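You operate a simulated robot arm through the tools that you are given. There is no shell and no other tool.

You run a simulated two-armed robot. Do the job below in one go: nothing can be reset, and whatever is moved stays where it is left.

TASK
Add two measures of water, stir the paste fast and try it.
Fine: the lever ends at rest, the try comes out good; tins and feed slider stay.

Only the result counts: the job must be done as asked and must still hold three seconds after the hand-in. Knocking over, shifting, dropping, spilling or breaking anything else fails it.

THE ROBOT
Two 7-joint arms with two-finger parallel grippers on one trunk that stands fixed in place. Base frame: the origin is at the foot of the trunk, x ahead of it, y to its left, z up. Lengths are in cm, angles in rad, forces in N, time in s.
The left shoulder is at [2, 11.3, 132.2], the right one opposite. With the tool pointing down near the work surface each hand reaches from about 20 to 60 cm from the base axis, measured 20 degrees to its own side. Payload 1.57 kg a hand.
The TCP of each hand is the grasp point between the finger pads, 3 cm short of the fingertips. In the tool frame z runs along the fingers and y along their closing line. Largest opening 8 cm; finger width 1.7, thickness 1.2; the body of the gripper, 4 by 8.2 cm, starts 8 cm behind the TCP.
Orientation is told as [roll, pitch, yaw] about the base's x, y, z axes, in that order, counted from this pose: with the fingers straight down and closing along the base's y, the tool's x points along the base's -x, its y along +y and its z along -z.

THE INTERFACE
- The arms move only by the tool jog_arm. It takes "left_motion", "right_motion" or both (then of equal length, played together; a hand with none holds still); each is a list of rows, each a list of 6 numbers: the shift along the tool's x, y, z in cm, then the turn, a rotation vector about the tool's x, y, z in rad. In form: [[dx, dy, dz, ax, ay, az], ...]. A call has 1 to 20 rows; each row shifts and turns the commanded pose from where the row before left it, along the tool's axes as they then stand. "left_gripper" and "right_gripper" are, for a hand that has rows, the finger opening in cm, from 0 to 8, set as the call begins (left out, the last holds). A row lasts 0.2 s, in which the tool goes at most 5 cm and 0.15 rad; a call with a longer step from one row to the next is refused whole, and so is a gripper value outside its range. A pose out of reach is approached as far as the arm can. The call stops where the force on the tool passes 40 N (or 10 N more than at its start, if that is more) or the arm is blocked; 0.2 s more then pass. The fingers move at their own pace (about 4.5 cm/s each) and stop on an object; they squeeze with about 32 N. The grip force told is the motor's: it shows also when the fingers shut on nothing. Time passes only in rows, and 0.2 s behind the last, so rows that do not move let the fingers close. The reply holds the time, the measured pose of the TCP, the force on the tool along the base axes, the opening and the grip force, in the units named above and with some noise, with the torque about the TCP (base axes, N m) and any sound that the robot's microphone picked up, and new pictures: "views" is both (left out), scene, wrist or none (wrist: the cameras of the hands that moved).
- Cameras (640 x 400 px; columns grow to the right, rows downward): "scene" is now at [8.99, -4.7, 146.25]; the picture's right is [-0.52, -0.85, 0.00], its down [-0.35, 0.21, -0.91] and it looks along [0.78, -0.47, -0.41] (base axes); focal length 340 px, centre (320, 200). "left" rides on the left gripper at [7.2, 0.7, -12.2] in its tool frame; the picture's right is [-0.09, 1.00, 0.00], its down [-0.84, -0.08, -0.54] and it looks along [-0.54, -0.05, 0.84] (tool axes); focal length 238 px, centre (320, 200). "right" rides on the right gripper at [7.2, -0.7, -12.2] in its tool frame; the picture's right is [0.09, 1.00, 0.00], its down [-0.84, 0.08, -0.54] and it looks along [-0.54, 0.05, 0.84] (tool axes); focal length 238 px, centre (320, 200). There is no depth. A picture from a camera that has moved, and an enlarged one, comes with that camera's place and axes in the base frame and with its lens.
- slide_trunk(by): moves the trunk up (or, below 0, down) by that many cm; the arms and the scene camera ride with it, the base frame stays. It gives what a move gives, with no picture.
- head_to(pan, tilt): turns the head with the scene camera to pan (to the left, within 1.396 rad either way) and tilt (down, from -0.506 to 1.204), counted from straight ahead of the robot. It gives what a move gives, and a new picture of the scene camera.
- enlarge(camera, box): a new picture of the part [left, top, right, bottom] of that camera's present view, enlarged. It takes no simulated time.
- sign_off(): hands the job in; it is judged then, once.

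Nothing tells you positions but the pictures and the camera data. Unless the task says otherwise, let go and move clear before handing in.

The tools are called after "Emit:" as name(argument=value, ...) on one line, values as JSON. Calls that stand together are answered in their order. jog_arm: Moves the arms, as the interface text tells. Its arguments: {"type":"object","properties":{"left_motion":{"type":"array","items":{"type":"array","items":{"type":"number"}}},"left_gripper":{"type":"number"},"right_motion":{"type":"array","items":{"type":"array","items":{"type":"number"}}},"right_gripper":{"type":"number"},"views":{"type":"string","enum":["both","scene","wrist","none"]}},"required":[]} The other tools are called the same way: slide_trunk (by) moves the trunk up or down; head_to (pan, tilt) turns the head that bears the scene camera; enlarge (camera, box) takes an enlarged picture of a part of a camera's view; sign_off () hands the job in.

At the start:

```text
time: 0.0
left_ee_pos: [39.95, -3.07, 133.0]
left_orientation: [-0.001, 0.0, 0.001]
left_force: [0.4, 1.0, -0.2]
left_moment: [-0.02, -0.03, 0.02]
left_grip_width: 8.01
left_grasp_force: 0.1
right_ee_pos: [26.78, -37.58, 131.59]
right_orientation: [0.001, 0.001, 0.0]
right_force: [0.1, -0.5, -0.2]
right_moment: [-0.02, -0.02, -0.01]
right_grip_width: 8.0
right_grasp_force: 0.0
trunk travel left (down, up): [-37.5, 19.5]
head pan, tilt (commanded): [-0.546, 0.424]
```

scene: 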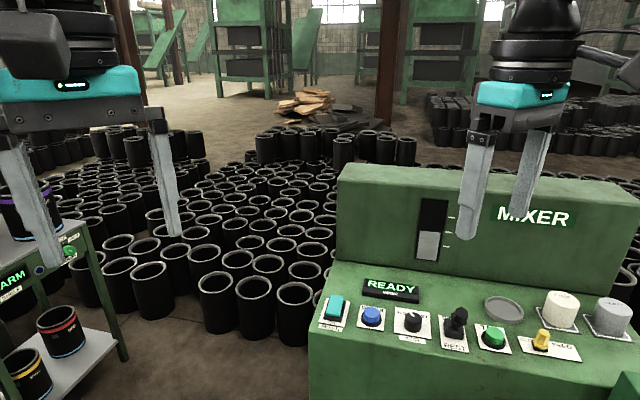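
right: 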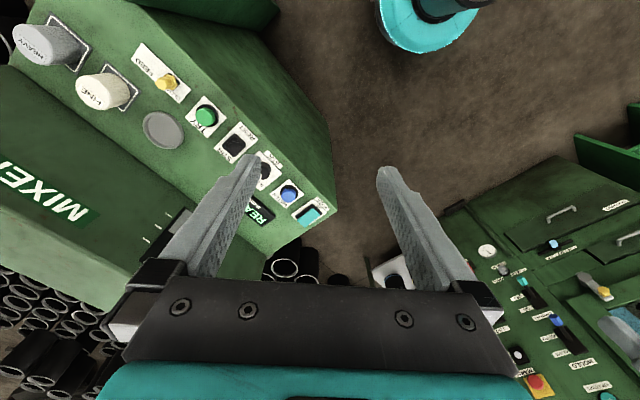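
left: 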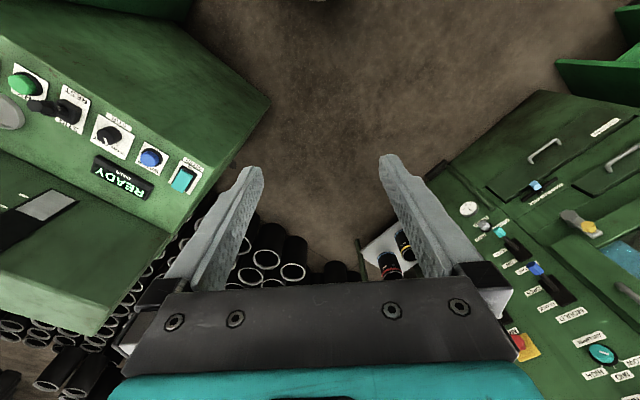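

I see a green MIXER panel to the right front with a rocker, blue button, knob, lever, green button, feed slider and two tins. I'll enlarge the pictures to read the labels before moving anything.

Emit:
enlarge(camera="scene", box=[300, 260, 460, 360])

Emit:
enlarge(camera="scene", box=[430, 270, 640, 400])

Emit:
enlarge(camera="scene", box=[330, 160, 640, 354])

Emit:
enlarge(camera="right", box=[120, 30, 360, 240])

Emit:
enlarge(camera="left", box=[0, 40, 240, 240])

```text
4.00 times, centred on (380, 310) of scene
camera zoom: at [8.99, -4.7, 146.25], right [-0.52, -0.85, 0.0], down [-0.35, 0.21, -0.91], along [0.78, -0.47, -0.41], focal length 1360 px, centre (80, -240)
```

zoom: 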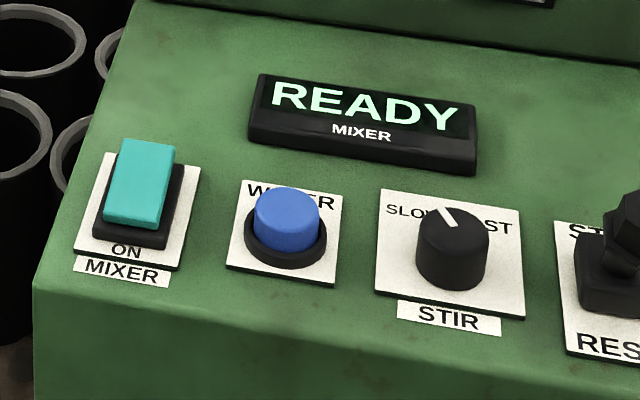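

```text
3.05 times, centred on (535, 335) of scene
camera zoom: at [8.99, -4.7, 146.25], right [-0.52, -0.85, 0.0], down [-0.35, 0.21, -0.91], along [0.78, -0.47, -0.41], focal length 1036 px, centre (-335, -211)
```

zoom: 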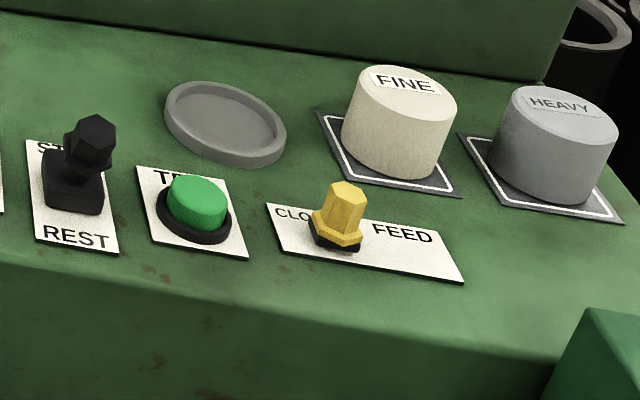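

```text
2.06 times, centred on (485, 257) of scene
camera zoom: at [8.99, -4.7, 146.25], right [-0.52, -0.85, 0.0], down [-0.35, 0.21, -0.91], along [0.78, -0.47, -0.41], focal length 701 px, centre (-20, 82)
```

zoom: 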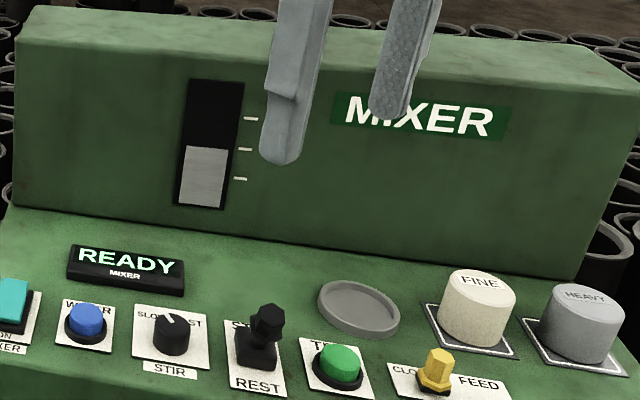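

```text
1.90 times, centred on (240, 135) of right
camera zoom: at [19.77, -38.41, 143.79], right [-0.09, 1.0, 0.0], down [0.84, 0.08, 0.54], along [0.54, 0.05, -0.84], focal length 454 px, centre (472, 324)
```

zoom: 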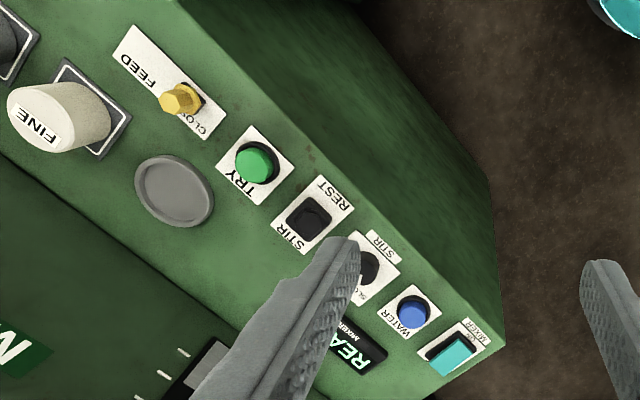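

```text
2.00 times, centred on (120, 140) of left
camera zoom: at [32.89, -2.33, 145.28], right [0.09, 1.0, 0.0], down [0.84, -0.08, 0.54], along [0.54, -0.05, -0.84], focal length 477 px, centre (720, 320)
```

zoom: 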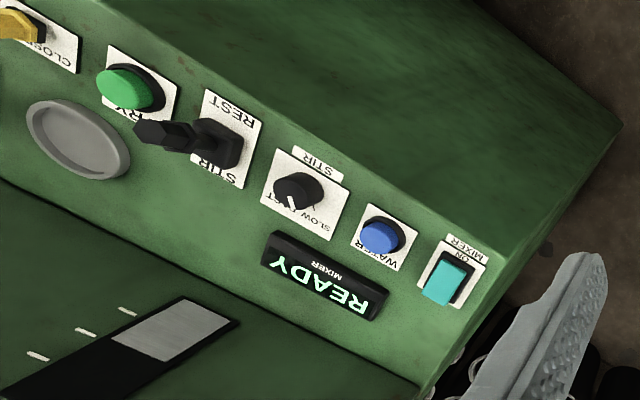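

The console top looks close to level at z≈93, with WATER near [50.6,-42.8], the STIR knob near [44.5,-48.4], the lever tilted to REST near [39.8,-56], and TRY near [33.5,-59.8]. I'll turn the head toward the panel to check these estimates.

Emit:
head_to(pan=-0.85, tilt=0.65)

```text
time: 0.8
left_ee_pos: [39.97, -2.98, 133.23]
left_orientation: [0.0, 0.0, 0.0]
left_force: [-0.4, -0.5, 0.0]
left_moment: [-0.01, -0.02, -0.01]
left_grip_width: 7.97
left_grasp_force: 0.1
right_ee_pos: [26.97, -37.67, 131.57]
right_orientation: [0.0, 0.0, 0.0]
right_force: [-0.3, -0.1, -0.1]
right_moment: [0.02, 0.0, 0.0]
right_grip_width: 8.01
right_grasp_force: 0.0
trunk travel left (down, up): [-37.5, 19.5]
head pan, tilt (commanded): [-0.85, 0.649]
camera scene: at [6.84, -6.42, 144.23], right [-0.75, -0.66, 0.0], down [-0.4, 0.45, -0.8], along [0.53, -0.6, -0.6], focal length 340 px, centre (320, 200)
```

scene: 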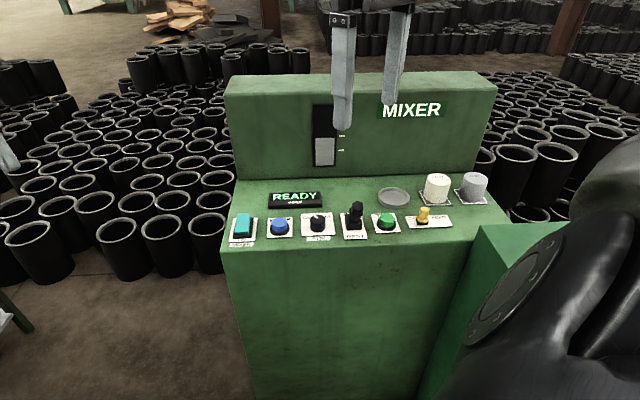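

The console now faces the camera squarely, so the row of controls runs along [-0.75,-0.66]. I'll zoom in to fix the positions of the knob, lever and gauge.

Emit:
enlarge(camera="scene", box=[225, 175, 385, 275])

Emit:
enlarge(camera="scene", box=[335, 160, 495, 260])

Emit:
enlarge(camera="scene", box=[290, 90, 370, 180])

Emit:
enlarge(camera="scene", box=[295, 190, 375, 240])

```text
4.00 times, centred on (305, 225) of scene
camera zoom: at [6.84, -6.42, 144.23], right [-0.75, -0.66, 0.0], down [-0.4, 0.45, -0.8], along [0.53, -0.6, -0.6], focal length 1360 px, centre (380, 100)
```

zoom: 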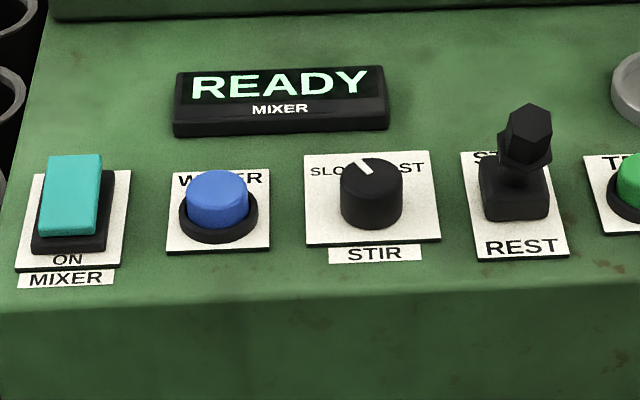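

```text
4.00 times, centred on (415, 210) of scene
camera zoom: at [6.84, -6.42, 144.23], right [-0.75, -0.66, 0.0], down [-0.4, 0.45, -0.8], along [0.53, -0.6, -0.6], focal length 1360 px, centre (-60, 160)
```

zoom: 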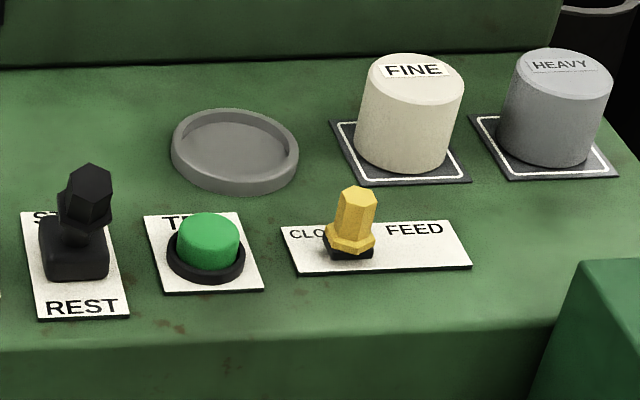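

```text
4.44 times, centred on (330, 135) of scene
camera zoom: at [6.84, -6.42, 144.23], right [-0.75, -0.66, 0.0], down [-0.4, 0.45, -0.8], along [0.53, -0.6, -0.6], focal length 1512 px, centre (276, 489)
```

zoom: 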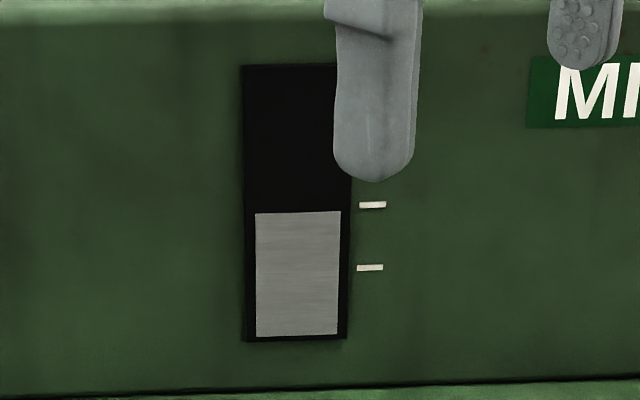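

```text
8.00 times, centred on (335, 215) of scene
camera zoom: at [6.84, -6.42, 144.23], right [-0.75, -0.66, 0.0], down [-0.4, 0.45, -0.8], along [0.53, -0.6, -0.6], focal length 2721 px, centre (200, 80)
```

zoom: 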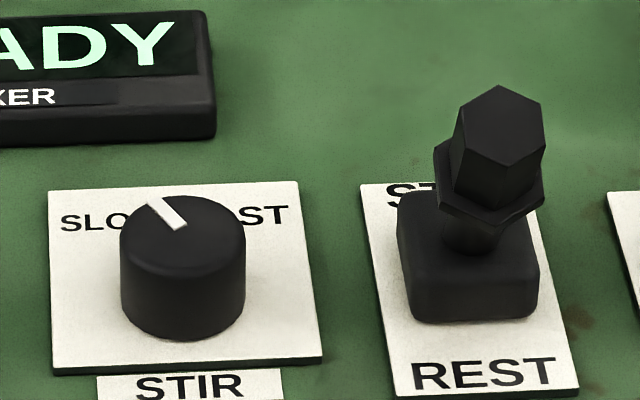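

The knob pointer sits on SLOW and must go clockwise to FAST. The lever leans toward the robot, which is REST, and the gauge is about at its middle mark. I'll close the right fingers and bring them above WATER at about [50.7,-42.9].

Emit:
jog_arm(right_motion=[[-2.975, -0.66, 3.3, 0, 0, 0], [-2.975, -0.66, 3.3, 0, 0, 0], [-2.975, -0.66, 3.3, 0, 0, 0], [-2.975, -0.66, 3.3, 0, 0, 0], [-2.975, -0.66, 3.3, 0, 0, 0], [-2.975, -0.66, 3.3, 0, 0, 0], [-2.975, -0.66, 3.3, 0, 0, 0], [-2.975, -0.66, 3.3, 0, 0, 0], [0, 0, 0, 0, 0, 0], [0, 0, 0, 0, 0, 0]], right_gripper=0)

```text
time: 3.0
left_ee_pos: [39.92, -2.95, 133.12]
left_orientation: [0.0, -0.001, -0.001]
left_force: [0.0, -1.1, 0.2]
left_moment: [0.02, -0.03, 0.0]
left_grip_width: 8.0
left_grasp_force: 0.0
right_ee_pos: [48.27, -41.82, 106.37]
right_orientation: [0.001, -0.002, 0.001]
right_force: [-0.8, 0.0, -0.8]
right_moment: [0.0, -0.01, -0.01]
right_grip_width: 0.0
right_grasp_force: 21.4
right hand out of reach, approached as far as the arm can: row 8
trunk travel left (down, up): [-37.5, 19.5]
head pan, tilt (commanded): [-0.85, 0.649]
camera scene: at [6.78, -6.46, 144.23], right [-0.75, -0.66, 0.0], down [-0.4, 0.45, -0.8], along [0.53, -0.6, -0.6], focal length 340 px, centre (320, 200)
camera right: at [41.12, -42.77, 118.49], right [-0.09, 1.0, 0.0], down [0.84, 0.08, 0.54], along [0.54, 0.05, -0.84], focal length 238 px, centre (320, 200)
```

scene: 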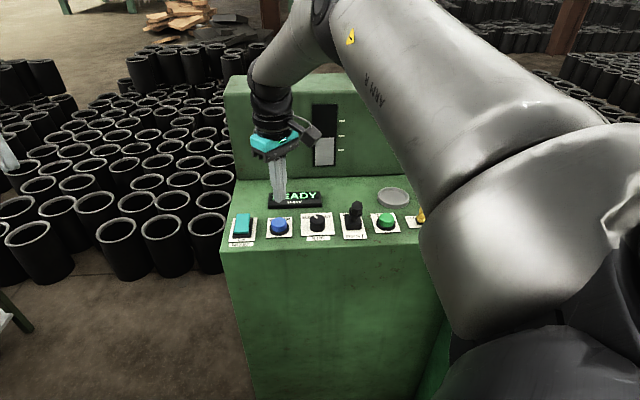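
right: 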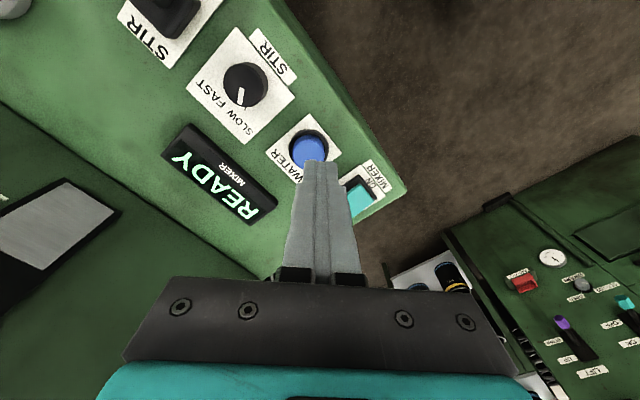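

The straight-down pose runs out of reach at about x=48, y=-42, so I'll tilt the fingers outward by 0.25 rad and lower the trunk a little. First I raise the hand and tilt it.

Emit:
jog_arm(right_motion=[[0, 0, -4, 0, 0, 0], [0, 0, -4, 0, 0, 0], [0, 0, -4, 0, 0, 0], [0, 0, 0, 0.0893, -0.0875, 0], [0, 0, 0, 0.0893, -0.0875, 0], [0, 0, 0, 0, 0, 0]], views="none")

Emit:
slide_trunk(by=-10)

```text
time: 4.4
left_ee_pos: [40.0, -3.09, 133.05]
left_orientation: [0.001, -0.002, 0.0]
left_force: [0.4, -0.5, -0.9]
left_moment: [0.02, 0.01, -0.04]
left_grip_width: 8.0
left_grasp_force: 0.0
right_ee_pos: [48.37, -42.03, 118.45]
right_orientation: [-0.18, -0.177, 0.016]
right_force: [0.0, -0.4, -1.1]
right_moment: [0.0, 0.03, -0.02]
right_grip_width: 0.0
right_grasp_force: 21.4
trunk travel left (down, up): [-37.5, 19.5]
head pan, tilt (commanded): [-0.85, 0.649]
```

```text
time: 5.7
left_ee_pos: [39.94, -3.04, 123.08]
left_orientation: [-0.001, 0.001, -0.001]
left_force: [0.3, 0.6, 0.3]
left_moment: [-0.02, -0.02, 0.01]
left_grip_width: 8.01
left_grasp_force: 0.0
right_ee_pos: [48.41, -41.98, 108.44]
right_orientation: [-0.178, -0.175, 0.015]
right_force: [-0.3, -0.3, -0.3]
right_moment: [-0.01, -0.02, -0.02]
right_grip_width: 0.0
right_grasp_force: 21.2
trunk travel left (down, up): [-27.5, 29.5]
head pan, tilt (commanded): [-0.85, 0.649]
```

The hand is tilted and level with the work after the trunk came down. Next I move it to just above WATER and check with both cameras.

Emit:
jog_arm(right_motion=[[-0.187, 0.224, 3.81, 0, 0, 0], [-0.187, 0.224, 3.81, 0, 0, 0], [0, 0, 0, 0, 0, 0]])

Emit:
head_to(pan=-0.75, tilt=0.5)

```text
time: 6.5
left_ee_pos: [39.97, -3.01, 122.97]
left_orientation: [0.0, 0.0, 0.0]
left_force: [0.4, -0.2, -0.5]
left_moment: [0.0, -0.01, 0.03]
left_grip_width: 8.03
left_grasp_force: 0.0
right_ee_pos: [50.14, -42.95, 100.96]
right_orientation: [-0.18, -0.175, 0.015]
right_force: [-0.7, -0.9, -0.1]
right_moment: [-0.01, -0.01, 0.0]
right_grip_width: 0.0
right_grasp_force: 21.8
trunk travel left (down, up): [-27.5, 29.5]
head pan, tilt (commanded): [-0.85, 0.649]
camera scene: at [6.81, -6.42, 134.23], right [-0.75, -0.66, 0.0], down [-0.4, 0.45, -0.8], along [0.53, -0.6, -0.6], focal length 340 px, centre (320, 200)
camera right: at [40.95, -41.69, 111.64], right [-0.08, 0.98, -0.19], down [0.73, 0.18, 0.66], along [0.68, -0.09, -0.73], focal length 238 px, centre (320, 200)
```

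scene: 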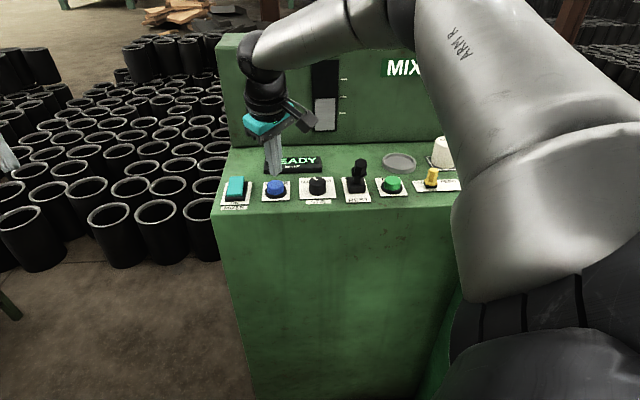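
right: 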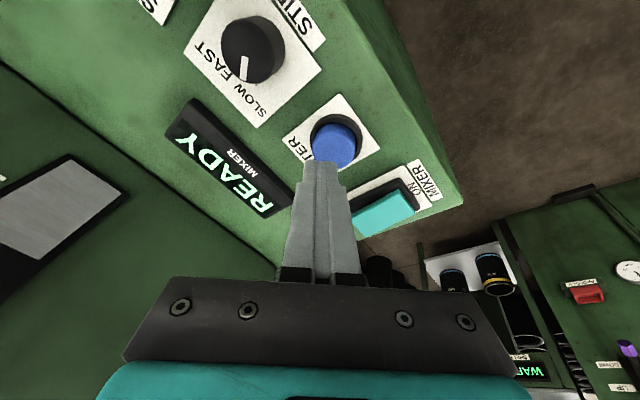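

```text
time: 7.2
left_ee_pos: [40.05, -3.16, 123.16]
left_orientation: [0.001, 0.0, 0.001]
left_force: [0.6, 0.2, 0.7]
left_moment: [-0.03, 0.01, 0.03]
left_grip_width: 8.01
left_grasp_force: 0.0
right_ee_pos: [50.19, -42.91, 100.9]
right_orientation: [-0.179, -0.176, 0.015]
right_force: [0.2, 0.1, 0.3]
right_moment: [0.0, 0.0, 0.0]
right_grip_width: 0.0
right_grasp_force: 21.0
trunk travel left (down, up): [-27.5, 29.5]
head pan, tilt (commanded): [-0.75, 0.499]
camera scene: at [7.75, -6.12, 135.56], right [-0.68, -0.73, 0.0], down [-0.35, 0.33, -0.88], along [0.64, -0.6, -0.48], focal length 340 px, centre (320, 200)
```

scene: 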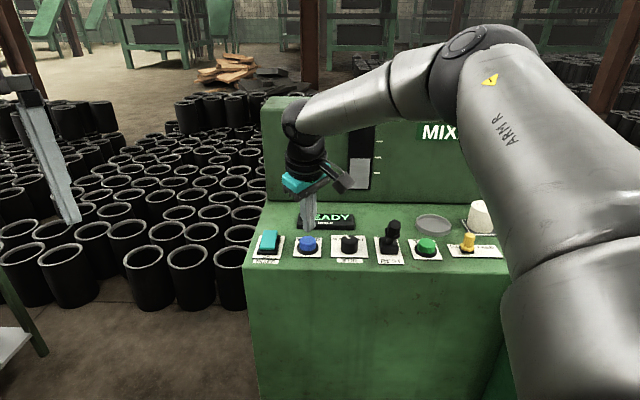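

WATER is under the fingertips at about [50.1,-43.1]. I come straight down to just touch it, then press in small steps.

Emit:
jog_arm(right_motion=[[0.208, 0.212, 1.163, 0, 0, 0], [0.208, 0.212, 1.163, 0, 0, 0], [0, 0, 0, 0, 0, 0]], views="wrist")

Emit:
enlarge(camera="scene", box=[240, 160, 400, 280])

```text
time: 8.0
left_ee_pos: [39.98, -3.04, 123.13]
left_orientation: [-0.001, 0.001, -0.002]
left_force: [0.0, -0.3, 0.3]
left_moment: [0.01, 0.0, 0.02]
left_grip_width: 7.98
left_grasp_force: 0.0
right_ee_pos: [50.14, -42.85, 98.65]
right_orientation: [-0.179, -0.176, 0.015]
right_force: [0.0, -0.5, 0.9]
right_moment: [0.03, -0.04, 0.01]
right_grip_width: 0.01
right_grasp_force: 21.3
trunk travel left (down, up): [-27.5, 29.5]
head pan, tilt (commanded): [-0.75, 0.499]
camera right: at [40.96, -41.73, 109.37], right [-0.08, 0.98, -0.19], down [0.73, 0.18, 0.66], along [0.68, -0.09, -0.73], focal length 238 px, centre (320, 200)
```

right: 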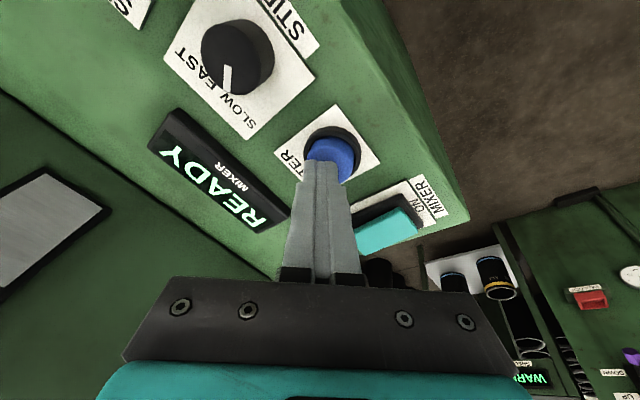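

```text
3.33 times, centred on (320, 220) of scene
camera zoom: at [7.75, -6.11, 135.56], right [-0.68, -0.73, 0.0], down [-0.35, 0.33, -0.88], along [0.64, -0.6, -0.48], focal length 1134 px, centre (320, 133)
```

zoom: 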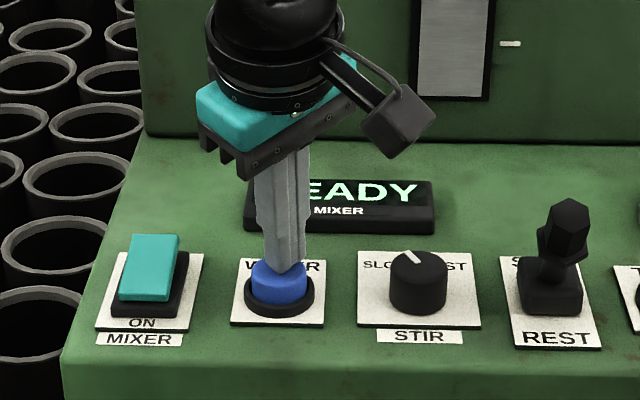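

The tip sits over the blue cap with no real force yet. I press down in 0.2 cm steps.

Emit:
jog_arm(right_motion=[[0.0346, 0.0353, 0.194, 0, 0, 0], [0.0346, 0.0353, 0.194, 0, 0, 0], [0.0346, 0.0353, 0.194, 0, 0, 0]], views="scene")

Emit:
enlarge(camera="scene", box=[240, 110, 400, 280])

```text
time: 8.8
left_ee_pos: [39.96, -3.01, 122.99]
left_orientation: [0.0, 0.001, 0.0]
left_force: [0.2, -0.5, 0.2]
left_moment: [0.02, 0.03, -0.01]
left_grip_width: 8.03
left_grasp_force: 0.1
right_ee_pos: [50.06, -42.94, 98.3]
right_orientation: [-0.179, -0.178, 0.015]
right_force: [1.2, -1.9, 8.3]
right_moment: [0.02, 0.05, -0.02]
right_grip_width: 0.0
right_grasp_force: 21.8
trunk travel left (down, up): [-27.5, 29.5]
head pan, tilt (commanded): [-0.75, 0.499]
heard: click
camera scene: at [7.69, -6.08, 135.57], right [-0.68, -0.73, 0.0], down [-0.35, 0.33, -0.88], along [0.64, -0.6, -0.48], focal length 340 px, centre (320, 200)
```

scene: 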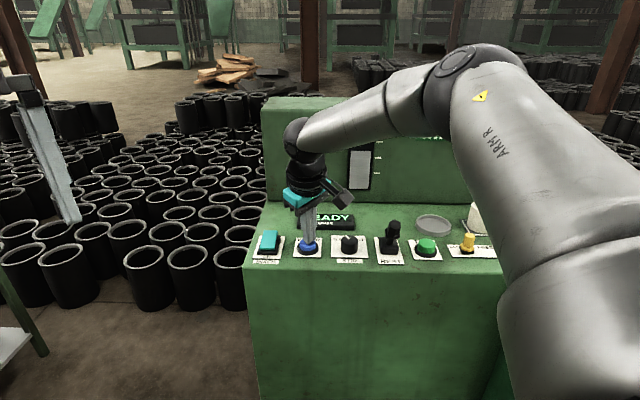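

```text
2.35 times, centred on (320, 195) of scene
camera zoom: at [7.69, -6.08, 135.57], right [-0.68, -0.73, 0.0], down [-0.35, 0.33, -0.88], along [0.64, -0.6, -0.48], focal length 800 px, centre (320, 212)
```

zoom: 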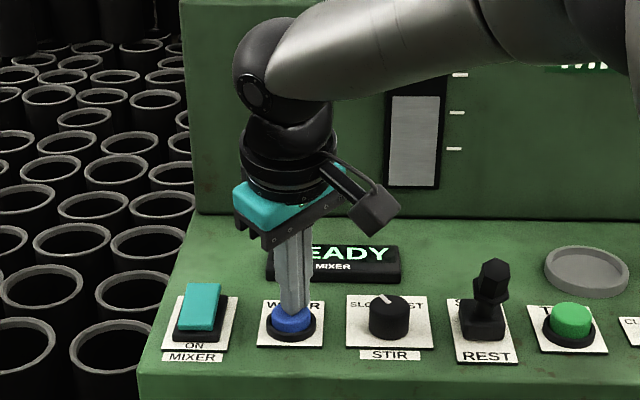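

A click was heard and the gauge is above its middle mark, so the first measure went in. I lift off and check where the gauge settles.

Emit:
jog_arm(right_motion=[[-0.087, -0.088, -0.484, 0, 0, 0], [-0.173, -0.177, -0.969, 0, 0, 0], [0, 0, 0, 0, 0, 0], [0, 0, 0, 0, 0, 0], [0, 0, 0, 0, 0, 0]], views="scene")

Emit:
enlarge(camera="scene", box=[280, 110, 400, 280])

Emit:
enlarge(camera="scene", box=[330, 110, 410, 200])

```text
time: 10.0
left_ee_pos: [39.96, -3.1, 123.12]
left_orientation: [0.001, 0.001, 0.0]
left_force: [0.3, 0.5, -0.5]
left_moment: [0.01, 0.01, -0.01]
left_grip_width: 8.01
left_grasp_force: 0.1
right_ee_pos: [50.07, -42.89, 99.54]
right_orientation: [-0.181, -0.175, 0.015]
right_force: [0.9, -0.5, -0.2]
right_moment: [0.01, 0.02, -0.04]
right_grip_width: 0.03
right_grasp_force: 21.0
trunk travel left (down, up): [-27.5, 29.5]
head pan, tilt (commanded): [-0.75, 0.499]
camera scene: at [7.75, -6.12, 135.56], right [-0.68, -0.73, 0.0], down [-0.35, 0.33, -0.88], along [0.64, -0.6, -0.48], focal length 340 px, centre (320, 200)
```

scene: 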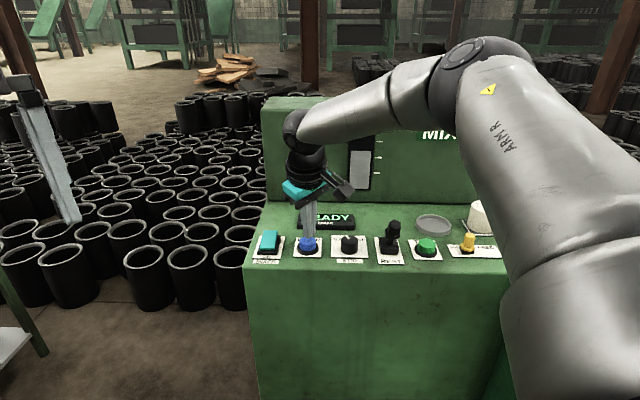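

```text
2.35 times, centred on (340, 195) of scene
camera zoom: at [7.75, -6.12, 135.56], right [-0.68, -0.73, 0.0], down [-0.35, 0.33, -0.88], along [0.64, -0.6, -0.48], focal length 800 px, centre (273, 212)
```

zoom: 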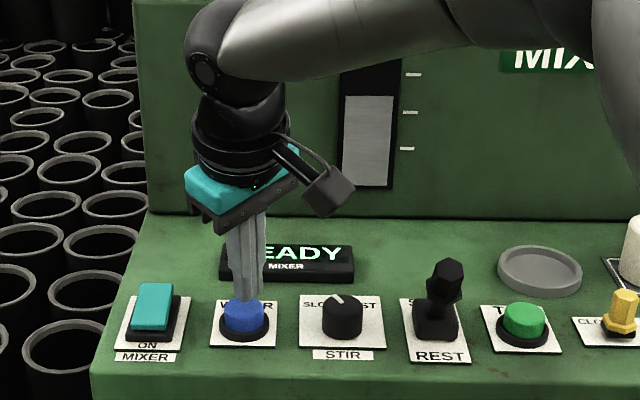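

```text
4.44 times, centred on (370, 155) of scene
camera zoom: at [7.75, -6.12, 135.56], right [-0.68, -0.73, 0.0], down [-0.35, 0.33, -0.88], along [0.64, -0.6, -0.48], focal length 1512 px, centre (98, 400)
```

zoom: 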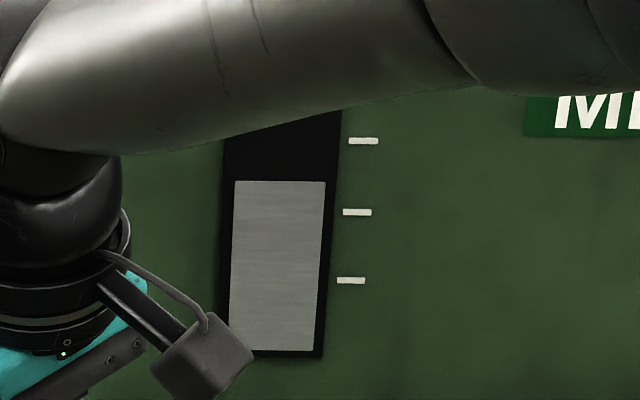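

The gauge rose by about half a mark spacing and settled. Now I make the second press of WATER.

Emit:
jog_arm(right_motion=[[0.1386, 0.1413, 0.775, 0, 0, 0], [0.0346, 0.0353, 0.194, 0, 0, 0], [0.0346, 0.0353, 0.194, 0, 0, 0], [0.0346, 0.0353, 0.194, 0, 0, 0]], views="scene")

Emit:
enlarge(camera="scene", box=[330, 110, 410, 200])

```text
time: 11.0
left_ee_pos: [40.0, -3.0, 123.15]
left_orientation: [0.0, -0.001, 0.001]
left_force: [0.2, 0.2, -0.5]
left_moment: [0.03, 0.03, 0.03]
left_grip_width: 8.0
left_grasp_force: 0.1
right_ee_pos: [50.15, -42.83, 98.17]
right_orientation: [-0.182, -0.178, 0.017]
right_force: [-3.1, -0.7, 6.8]
right_moment: [0.0, 0.1, 0.0]
right_grip_width: 0.0
right_grasp_force: 21.6
trunk travel left (down, up): [-27.5, 29.5]
head pan, tilt (commanded): [-0.75, 0.499]
heard: click
camera scene: at [7.67, -6.08, 135.57], right [-0.68, -0.73, 0.0], down [-0.35, 0.33, -0.88], along [0.64, -0.6, -0.48], focal length 340 px, centre (320, 200)
```

scene: 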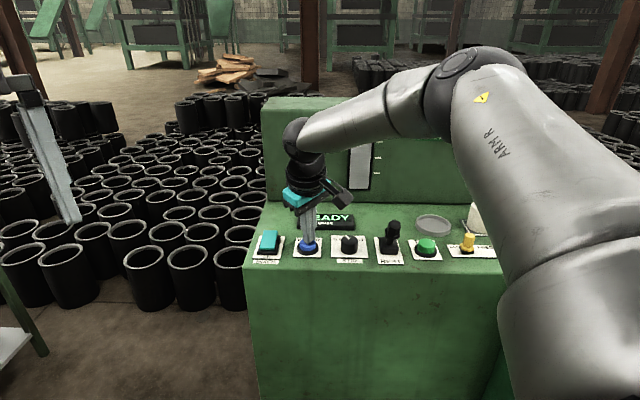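

```text
4.44 times, centred on (370, 155) of scene
camera zoom: at [7.67, -6.08, 135.57], right [-0.68, -0.73, 0.0], down [-0.35, 0.33, -0.88], along [0.64, -0.6, -0.48], focal length 1512 px, centre (98, 400)
```

zoom: 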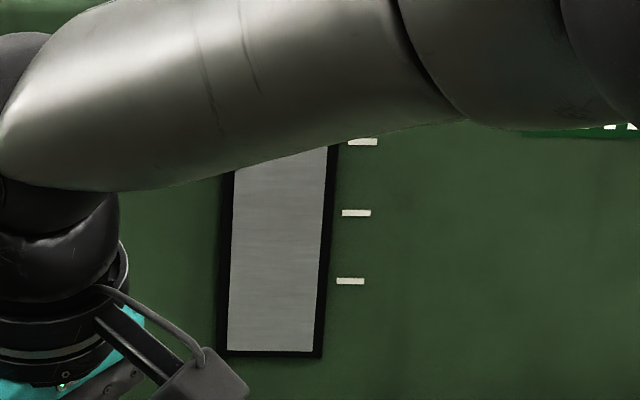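

The second click was heard and the gauge is at about the top mark, so both measures are in. I lift straight off the button, then turn the hand toward the STIR knob.

Emit:
jog_arm(right_motion=[[-0.173, -0.177, -0.969, 0, 0, 0], [-0.52, -0.53, -2.91, 0, 0, 0], [-0.35, -0.353, -1.94, 0, 0, 0]], views="none")

Emit:
jog_arm(right_motion=[[0, 0, 0, -0.0535, 0.0525, 0], [0, 0, 0, -0.0535, 0.0525, 0], [0, 0, 0, 0, 0, -0.127], [0, 0, 0, 0, 0, -0.127], [0, 0, 0, 0, 0, -0.127], [0, 0, 0, 0, 0, -0.127], [0, 0, 0, 0, 0, -0.127], [0, 0, 0, 0, 0, -0.127], [3.98, 0.165, -0.02, 0, 0, 0], [3.98, 0.165, -0.02, 0, 0, 0], [0, 0, 0, 0, 0, 0]], right_gripper=5.5)

```text
time: 11.8
left_ee_pos: [40.0, -3.05, 123.05]
left_orientation: [0.0, 0.001, -0.001]
left_force: [1.8, -0.5, 0.5]
left_moment: [0.02, -0.01, -0.01]
left_grip_width: 7.99
left_grasp_force: 0.1
right_ee_pos: [49.94, -42.66, 104.07]
right_orientation: [-0.177, -0.174, 0.017]
right_force: [-0.7, 0.1, 0.1]
right_moment: [0.0, 0.02, 0.01]
right_grip_width: 0.01
right_grasp_force: 21.0
trunk travel left (down, up): [-27.5, 29.5]
head pan, tilt (commanded): [-0.75, 0.499]
```

```text
time: 14.2
left_ee_pos: [40.03, -3.05, 123.18]
left_orientation: [0.0, 0.001, -0.001]
left_force: [0.6, 0.1, 0.6]
left_moment: [0.0, 0.0, -0.02]
left_grip_width: 7.99
left_grasp_force: 0.1
right_ee_pos: [43.89, -48.11, 104.06]
right_orientation: [-0.099, -0.001, 0.766]
right_force: [0.4, -0.3, -0.3]
right_moment: [-0.02, -0.01, -0.03]
right_grip_width: 5.5
right_grasp_force: 0.1
trunk travel left (down, up): [-27.5, 29.5]
head pan, tilt (commanded): [-0.75, 0.499]
camera scene: at [7.77, -6.11, 135.56], right [-0.68, -0.73, 0.0], down [-0.35, 0.33, -0.88], along [0.64, -0.6, -0.48], focal length 340 px, centre (320, 200)
camera right: at [38.33, -52.75, 116.27], right [-0.75, 0.65, -0.1], down [0.51, 0.67, 0.53], along [0.41, 0.35, -0.84], focal length 238 px, centre (320, 200)
```

scene: 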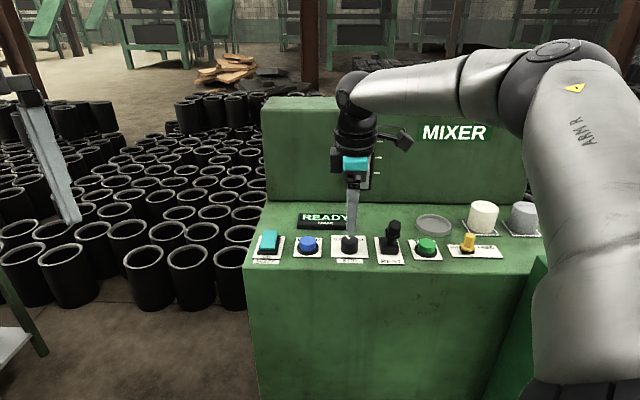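
right: 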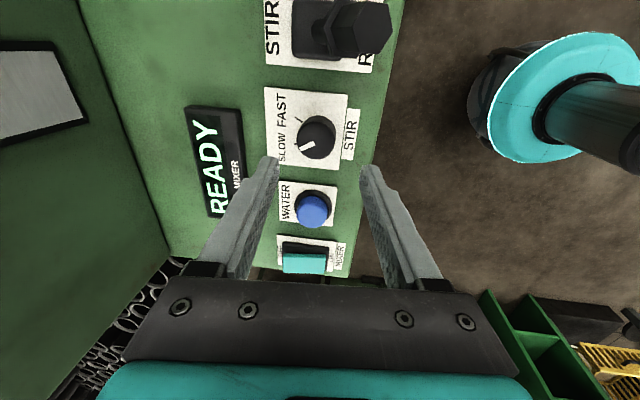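

The hand is above the STIR knob with the fingers open in front of and behind it. I'll zoom both views to refine the knob's centre before descending.

Emit:
enlarge(camera="right", box=[240, 70, 400, 230])

Emit:
enlarge(camera="scene", box=[280, 190, 440, 290])

```text
2.50 times, centred on (320, 150) of right
camera zoom: at [38.33, -52.75, 116.27], right [-0.75, 0.65, -0.1], down [0.51, 0.67, 0.53], along [0.41, 0.35, -0.84], focal length 596 px, centre (320, 325)
```

zoom: 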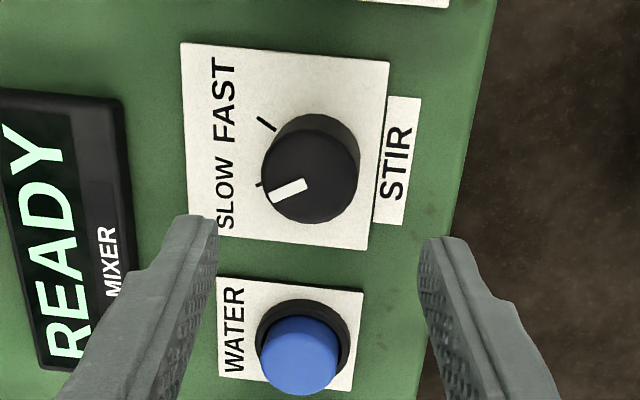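

```text
4.00 times, centred on (360, 240) of scene
camera zoom: at [7.77, -6.11, 135.56], right [-0.68, -0.73, 0.0], down [-0.35, 0.33, -0.88], along [0.64, -0.6, -0.48], focal length 1360 px, centre (160, 40)
```

zoom: 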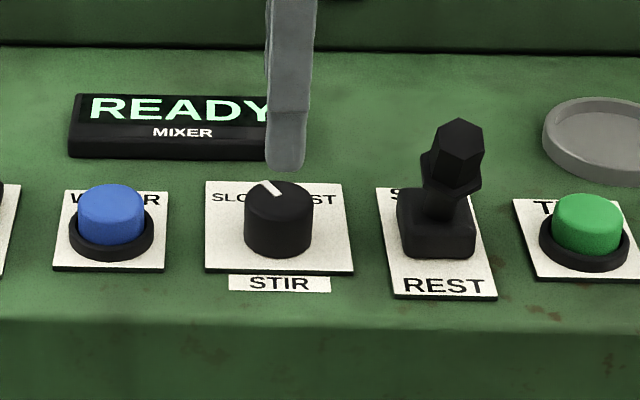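

The knob centre comes out near [44.6,-48.85] with its top at z≈96, and the tick marks show roughly 65° between SLOW and FAST. I descend along the tool axis with a small shift away from the robot.

Emit:
jog_arm(right_motion=[[0, -0.14, 2.1, 0, 0, 0], [0, -0.14, 2.1, 0, 0, 0], [0, -0.12, 1.6, 0, 0, 0], [0, 0, 0, 0, 0, 0]])

Emit:
enlarge(camera="right", box=[240, 90, 400, 250])

Emit:
enlarge(camera="scene", box=[280, 190, 440, 290])

```text
time: 15.2
left_ee_pos: [39.93, -3.07, 123.05]
left_orientation: [0.002, 0.001, 0.0]
left_force: [0.3, 0.3, -0.9]
left_moment: [0.0, 0.02, 0.03]
left_grip_width: 7.98
left_grasp_force: 0.1
right_ee_pos: [44.73, -48.82, 98.4]
right_orientation: [-0.1, -0.002, 0.763]
right_force: [1.0, 0.0, -0.1]
right_moment: [-0.02, 0.01, 0.01]
right_grip_width: 5.47
right_grasp_force: 0.1
trunk travel left (down, up): [-27.5, 29.5]
head pan, tilt (commanded): [-0.75, 0.499]
camera scene: at [7.75, -6.11, 135.56], right [-0.68, -0.73, 0.0], down [-0.35, 0.33, -0.88], along [0.64, -0.6, -0.48], focal length 340 px, centre (320, 200)
camera right: at [39.19, -53.53, 110.49], right [-0.75, 0.65, -0.1], down [0.51, 0.67, 0.53], along [0.42, 0.35, -0.84], focal length 238 px, centre (320, 200)
```

scene: 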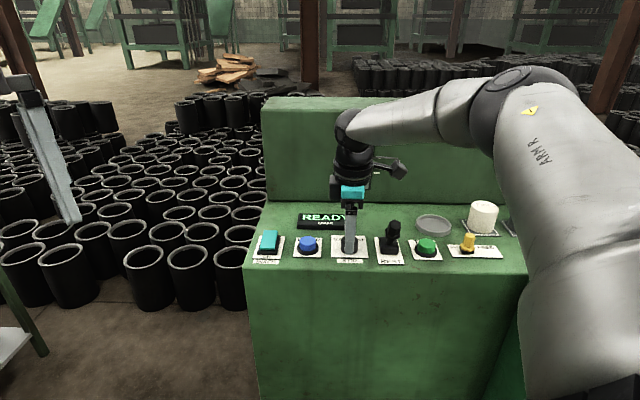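
right: 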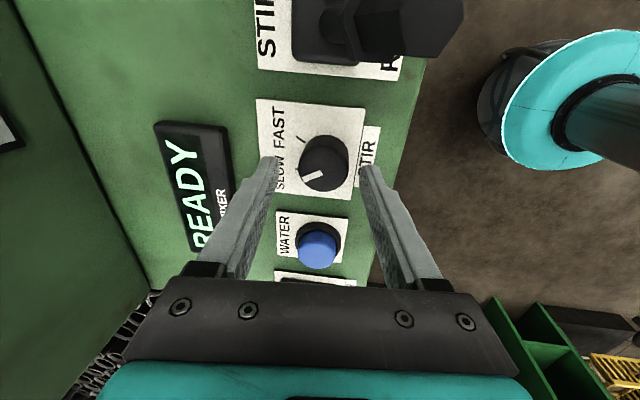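

```text
2.50 times, centred on (320, 170) of right
camera zoom: at [39.19, -53.53, 110.49], right [-0.75, 0.65, -0.1], down [0.51, 0.67, 0.53], along [0.42, 0.35, -0.84], focal length 596 px, centre (320, 275)
```

zoom: 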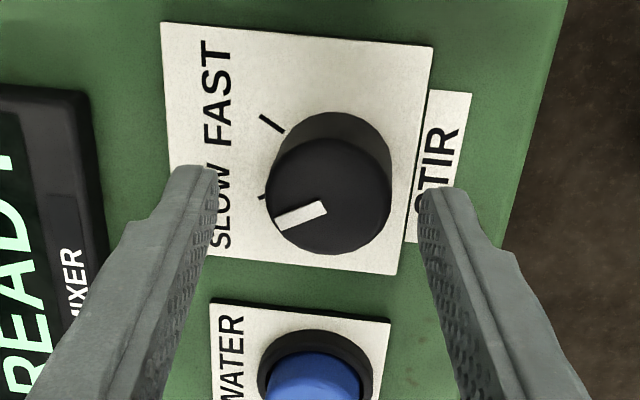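

```text
4.00 times, centred on (360, 240) of scene
camera zoom: at [7.75, -6.11, 135.56], right [-0.68, -0.73, 0.0], down [-0.35, 0.33, -0.88], along [0.64, -0.6, -0.48], focal length 1360 px, centre (160, 40)
```

zoom: 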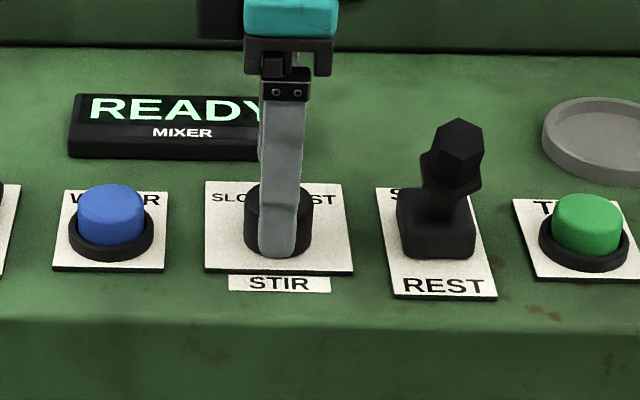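

The fingers straddle the knob evenly. I go down about 0.9 cm more, then close on it.

Emit:
jog_arm(right_motion=[[0.1, 0.1, 0.5, 0, 0, 0], [0, 0, 0.4, 0, 0, 0], [0, 0, 0, 0, 0, 0]], views="none")

Emit:
jog_arm(right_motion=[[0, 0, 0, 0, 0, 0], [0, 0, 0, 0, 0, 0], [0, 0, 0, 0, 0, 0]], right_gripper=2.8, views="both")

```text
time: 16.0
left_ee_pos: [40.0, -3.01, 123.04]
left_orientation: [0.0, 0.001, 0.001]
left_force: [0.2, -0.2, -0.5]
left_moment: [0.01, 0.05, -0.03]
left_grip_width: 7.98
left_grasp_force: 0.0
right_ee_pos: [44.7, -48.79, 97.4]
right_orientation: [-0.098, -0.004, 0.763]
right_force: [0.1, -0.4, -0.3]
right_moment: [-0.01, 0.01, 0.04]
right_grip_width: 5.5
right_grasp_force: 0.0
trunk travel left (down, up): [-27.5, 29.5]
head pan, tilt (commanded): [-0.75, 0.499]
```

```text
time: 16.8
left_ee_pos: [39.8, -2.93, 123.02]
left_orientation: [0.0, -0.001, -0.002]
left_force: [-0.1, -0.3, 1.0]
left_moment: [-0.02, 0.01, -0.03]
left_grip_width: 8.0
left_grasp_force: 0.2
right_ee_pos: [44.63, -48.66, 97.46]
right_orientation: [-0.097, -0.002, 0.764]
right_force: [-5.9, 8.3, -2.9]
right_moment: [0.72, 0.34, -0.03]
right_grip_width: 3.6
right_grasp_force: 29.4
trunk travel left (down, up): [-27.5, 29.5]
head pan, tilt (commanded): [-0.75, 0.499]
camera scene: at [7.7, -6.04, 135.56], right [-0.68, -0.73, 0.0], down [-0.35, 0.33, -0.88], along [0.64, -0.6, -0.48], focal length 340 px, centre (320, 200)
camera right: at [39.07, -53.49, 109.61], right [-0.75, 0.65, -0.1], down [0.51, 0.67, 0.53], along [0.41, 0.35, -0.84], focal length 238 px, centre (320, 200)
```

scene: 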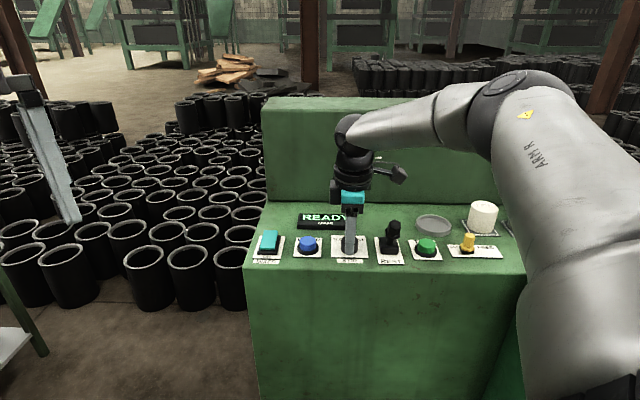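
right: 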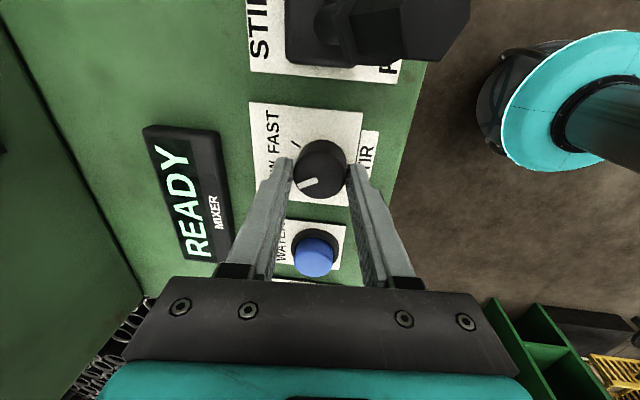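

The knob is gripped at 3.6 cm. I relieve the small side force and turn clockwise in small steps, watching the torque.

Emit:
jog_arm(right_motion=[[0, 0.12, 0, 0, 0, 0.1], [0, 0, 0, 0, 0, 0.1], [0, 0, 0, 0, 0, 0.1], [0, 0, 0, 0, 0, 0.1]], views="wrist")

Emit:
enlarge(camera="right", box=[240, 90, 400, 250])

```text
time: 17.8
left_ee_pos: [40.02, -2.94, 123.08]
left_orientation: [0.001, -0.001, 0.0]
left_force: [0.3, -0.3, 0.3]
left_moment: [0.0, 0.01, 0.01]
left_grip_width: 8.02
left_grasp_force: 0.1
right_ee_pos: [44.55, -48.72, 97.48]
right_orientation: [-0.091, -0.038, 0.362]
right_force: [-4.4, 6.4, -2.2]
right_moment: [0.19, 1.29, 0.01]
right_grip_width: 3.51
right_grasp_force: 42.2
trunk travel left (down, up): [-27.5, 29.5]
head pan, tilt (commanded): [-0.75, 0.499]
camera right: at [37.3, -51.21, 109.38], right [-0.43, 0.9, -0.09], down [0.72, 0.41, 0.57], along [0.54, 0.18, -0.82], focal length 238 px, centre (320, 200)
```

right: 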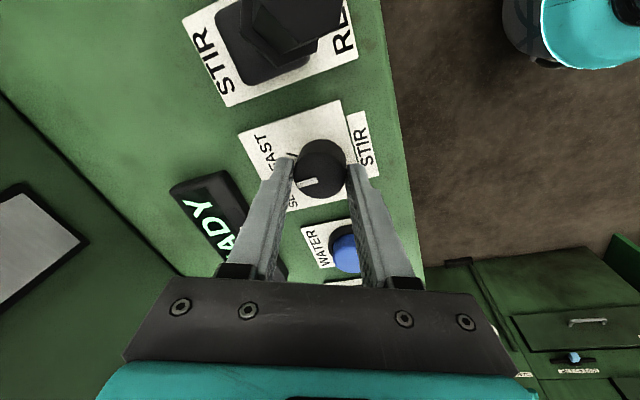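

```text
2.50 times, centred on (320, 170) of right
camera zoom: at [37.3, -51.21, 109.38], right [-0.43, 0.9, -0.09], down [0.72, 0.41, 0.57], along [0.54, 0.18, -0.82], focal length 596 px, centre (320, 275)
```

zoom: 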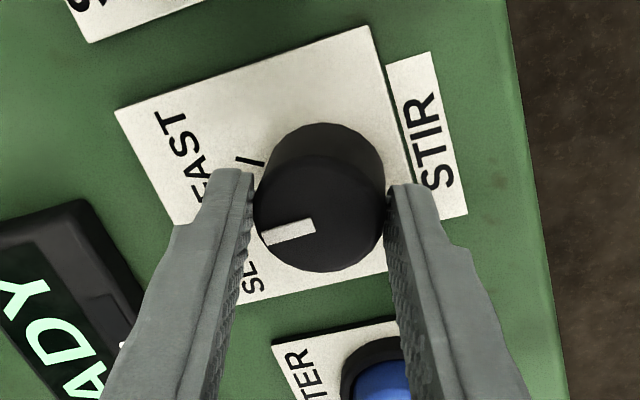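

The knob turns with the fingers and the torque is small. I continue 0.5 rad further and check the pointer against the FAST tick.

Emit:
jog_arm(right_motion=[[0, 0, 0, 0, 0, 0.1], [0, 0, 0, 0, 0, 0.1], [0, 0, 0, 0, 0, 0.1], [0, 0, 0, 0, 0, 0.1], [0, 0, 0, 0, 0, 0.1]], views="wrist")

Emit:
enlarge(camera="right", box=[240, 90, 400, 250])

Emit:
enlarge(camera="scene", box=[280, 190, 440, 290])

```text
time: 19.0
left_ee_pos: [39.92, -2.98, 123.0]
left_orientation: [-0.001, 0.0, 0.001]
left_force: [0.2, 0.2, -0.4]
left_moment: [0.01, 0.04, 0.05]
left_grip_width: 8.0
left_grasp_force: 0.0
right_ee_pos: [44.56, -48.76, 97.43]
right_orientation: [-0.06, -0.078, -0.138]
right_force: [-5.1, 2.0, -1.8]
right_moment: [0.71, 1.15, 0.03]
right_grip_width: 3.48
right_grasp_force: 42.1
trunk travel left (down, up): [-27.5, 29.5]
head pan, tilt (commanded): [-0.75, 0.499]
camera right: at [36.6, -47.76, 109.1], right [0.05, 1.0, -0.07], down [0.8, 0.0, 0.6], along [0.6, -0.08, -0.8], focal length 238 px, centre (320, 200)
```

right: 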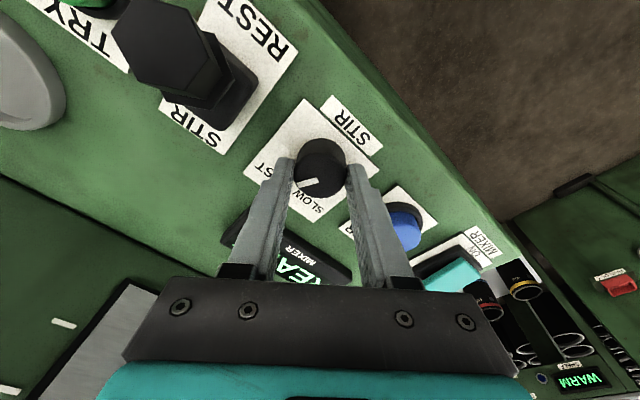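

```text
2.50 times, centred on (320, 170) of right
camera zoom: at [36.6, -47.76, 109.1], right [0.05, 1.0, -0.07], down [0.8, 0.0, 0.6], along [0.6, -0.08, -0.8], focal length 596 px, centre (320, 275)
```

zoom: 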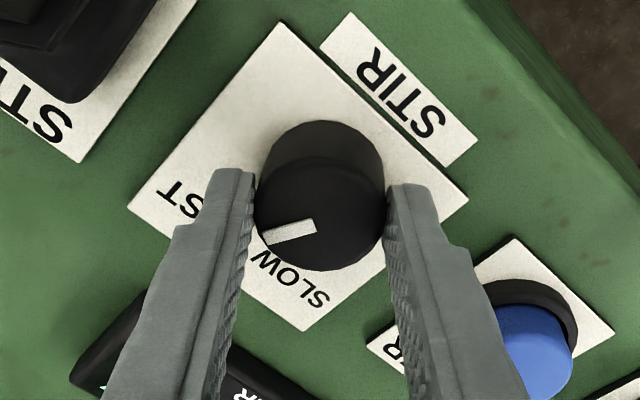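

```text
4.00 times, centred on (360, 240) of scene
camera zoom: at [7.73, -6.11, 135.56], right [-0.68, -0.73, 0.0], down [-0.35, 0.33, -0.88], along [0.64, -0.6, -0.48], focal length 1360 px, centre (160, 40)
```

zoom: 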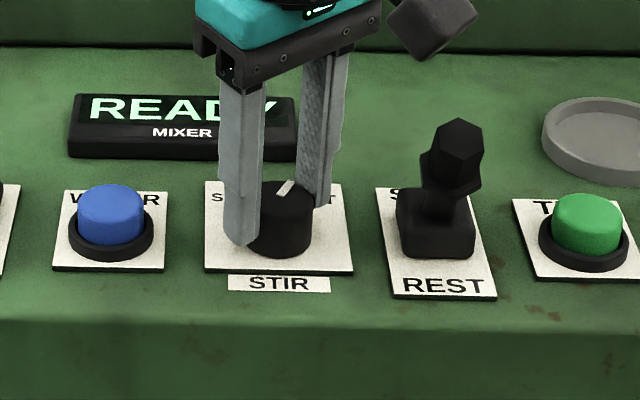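

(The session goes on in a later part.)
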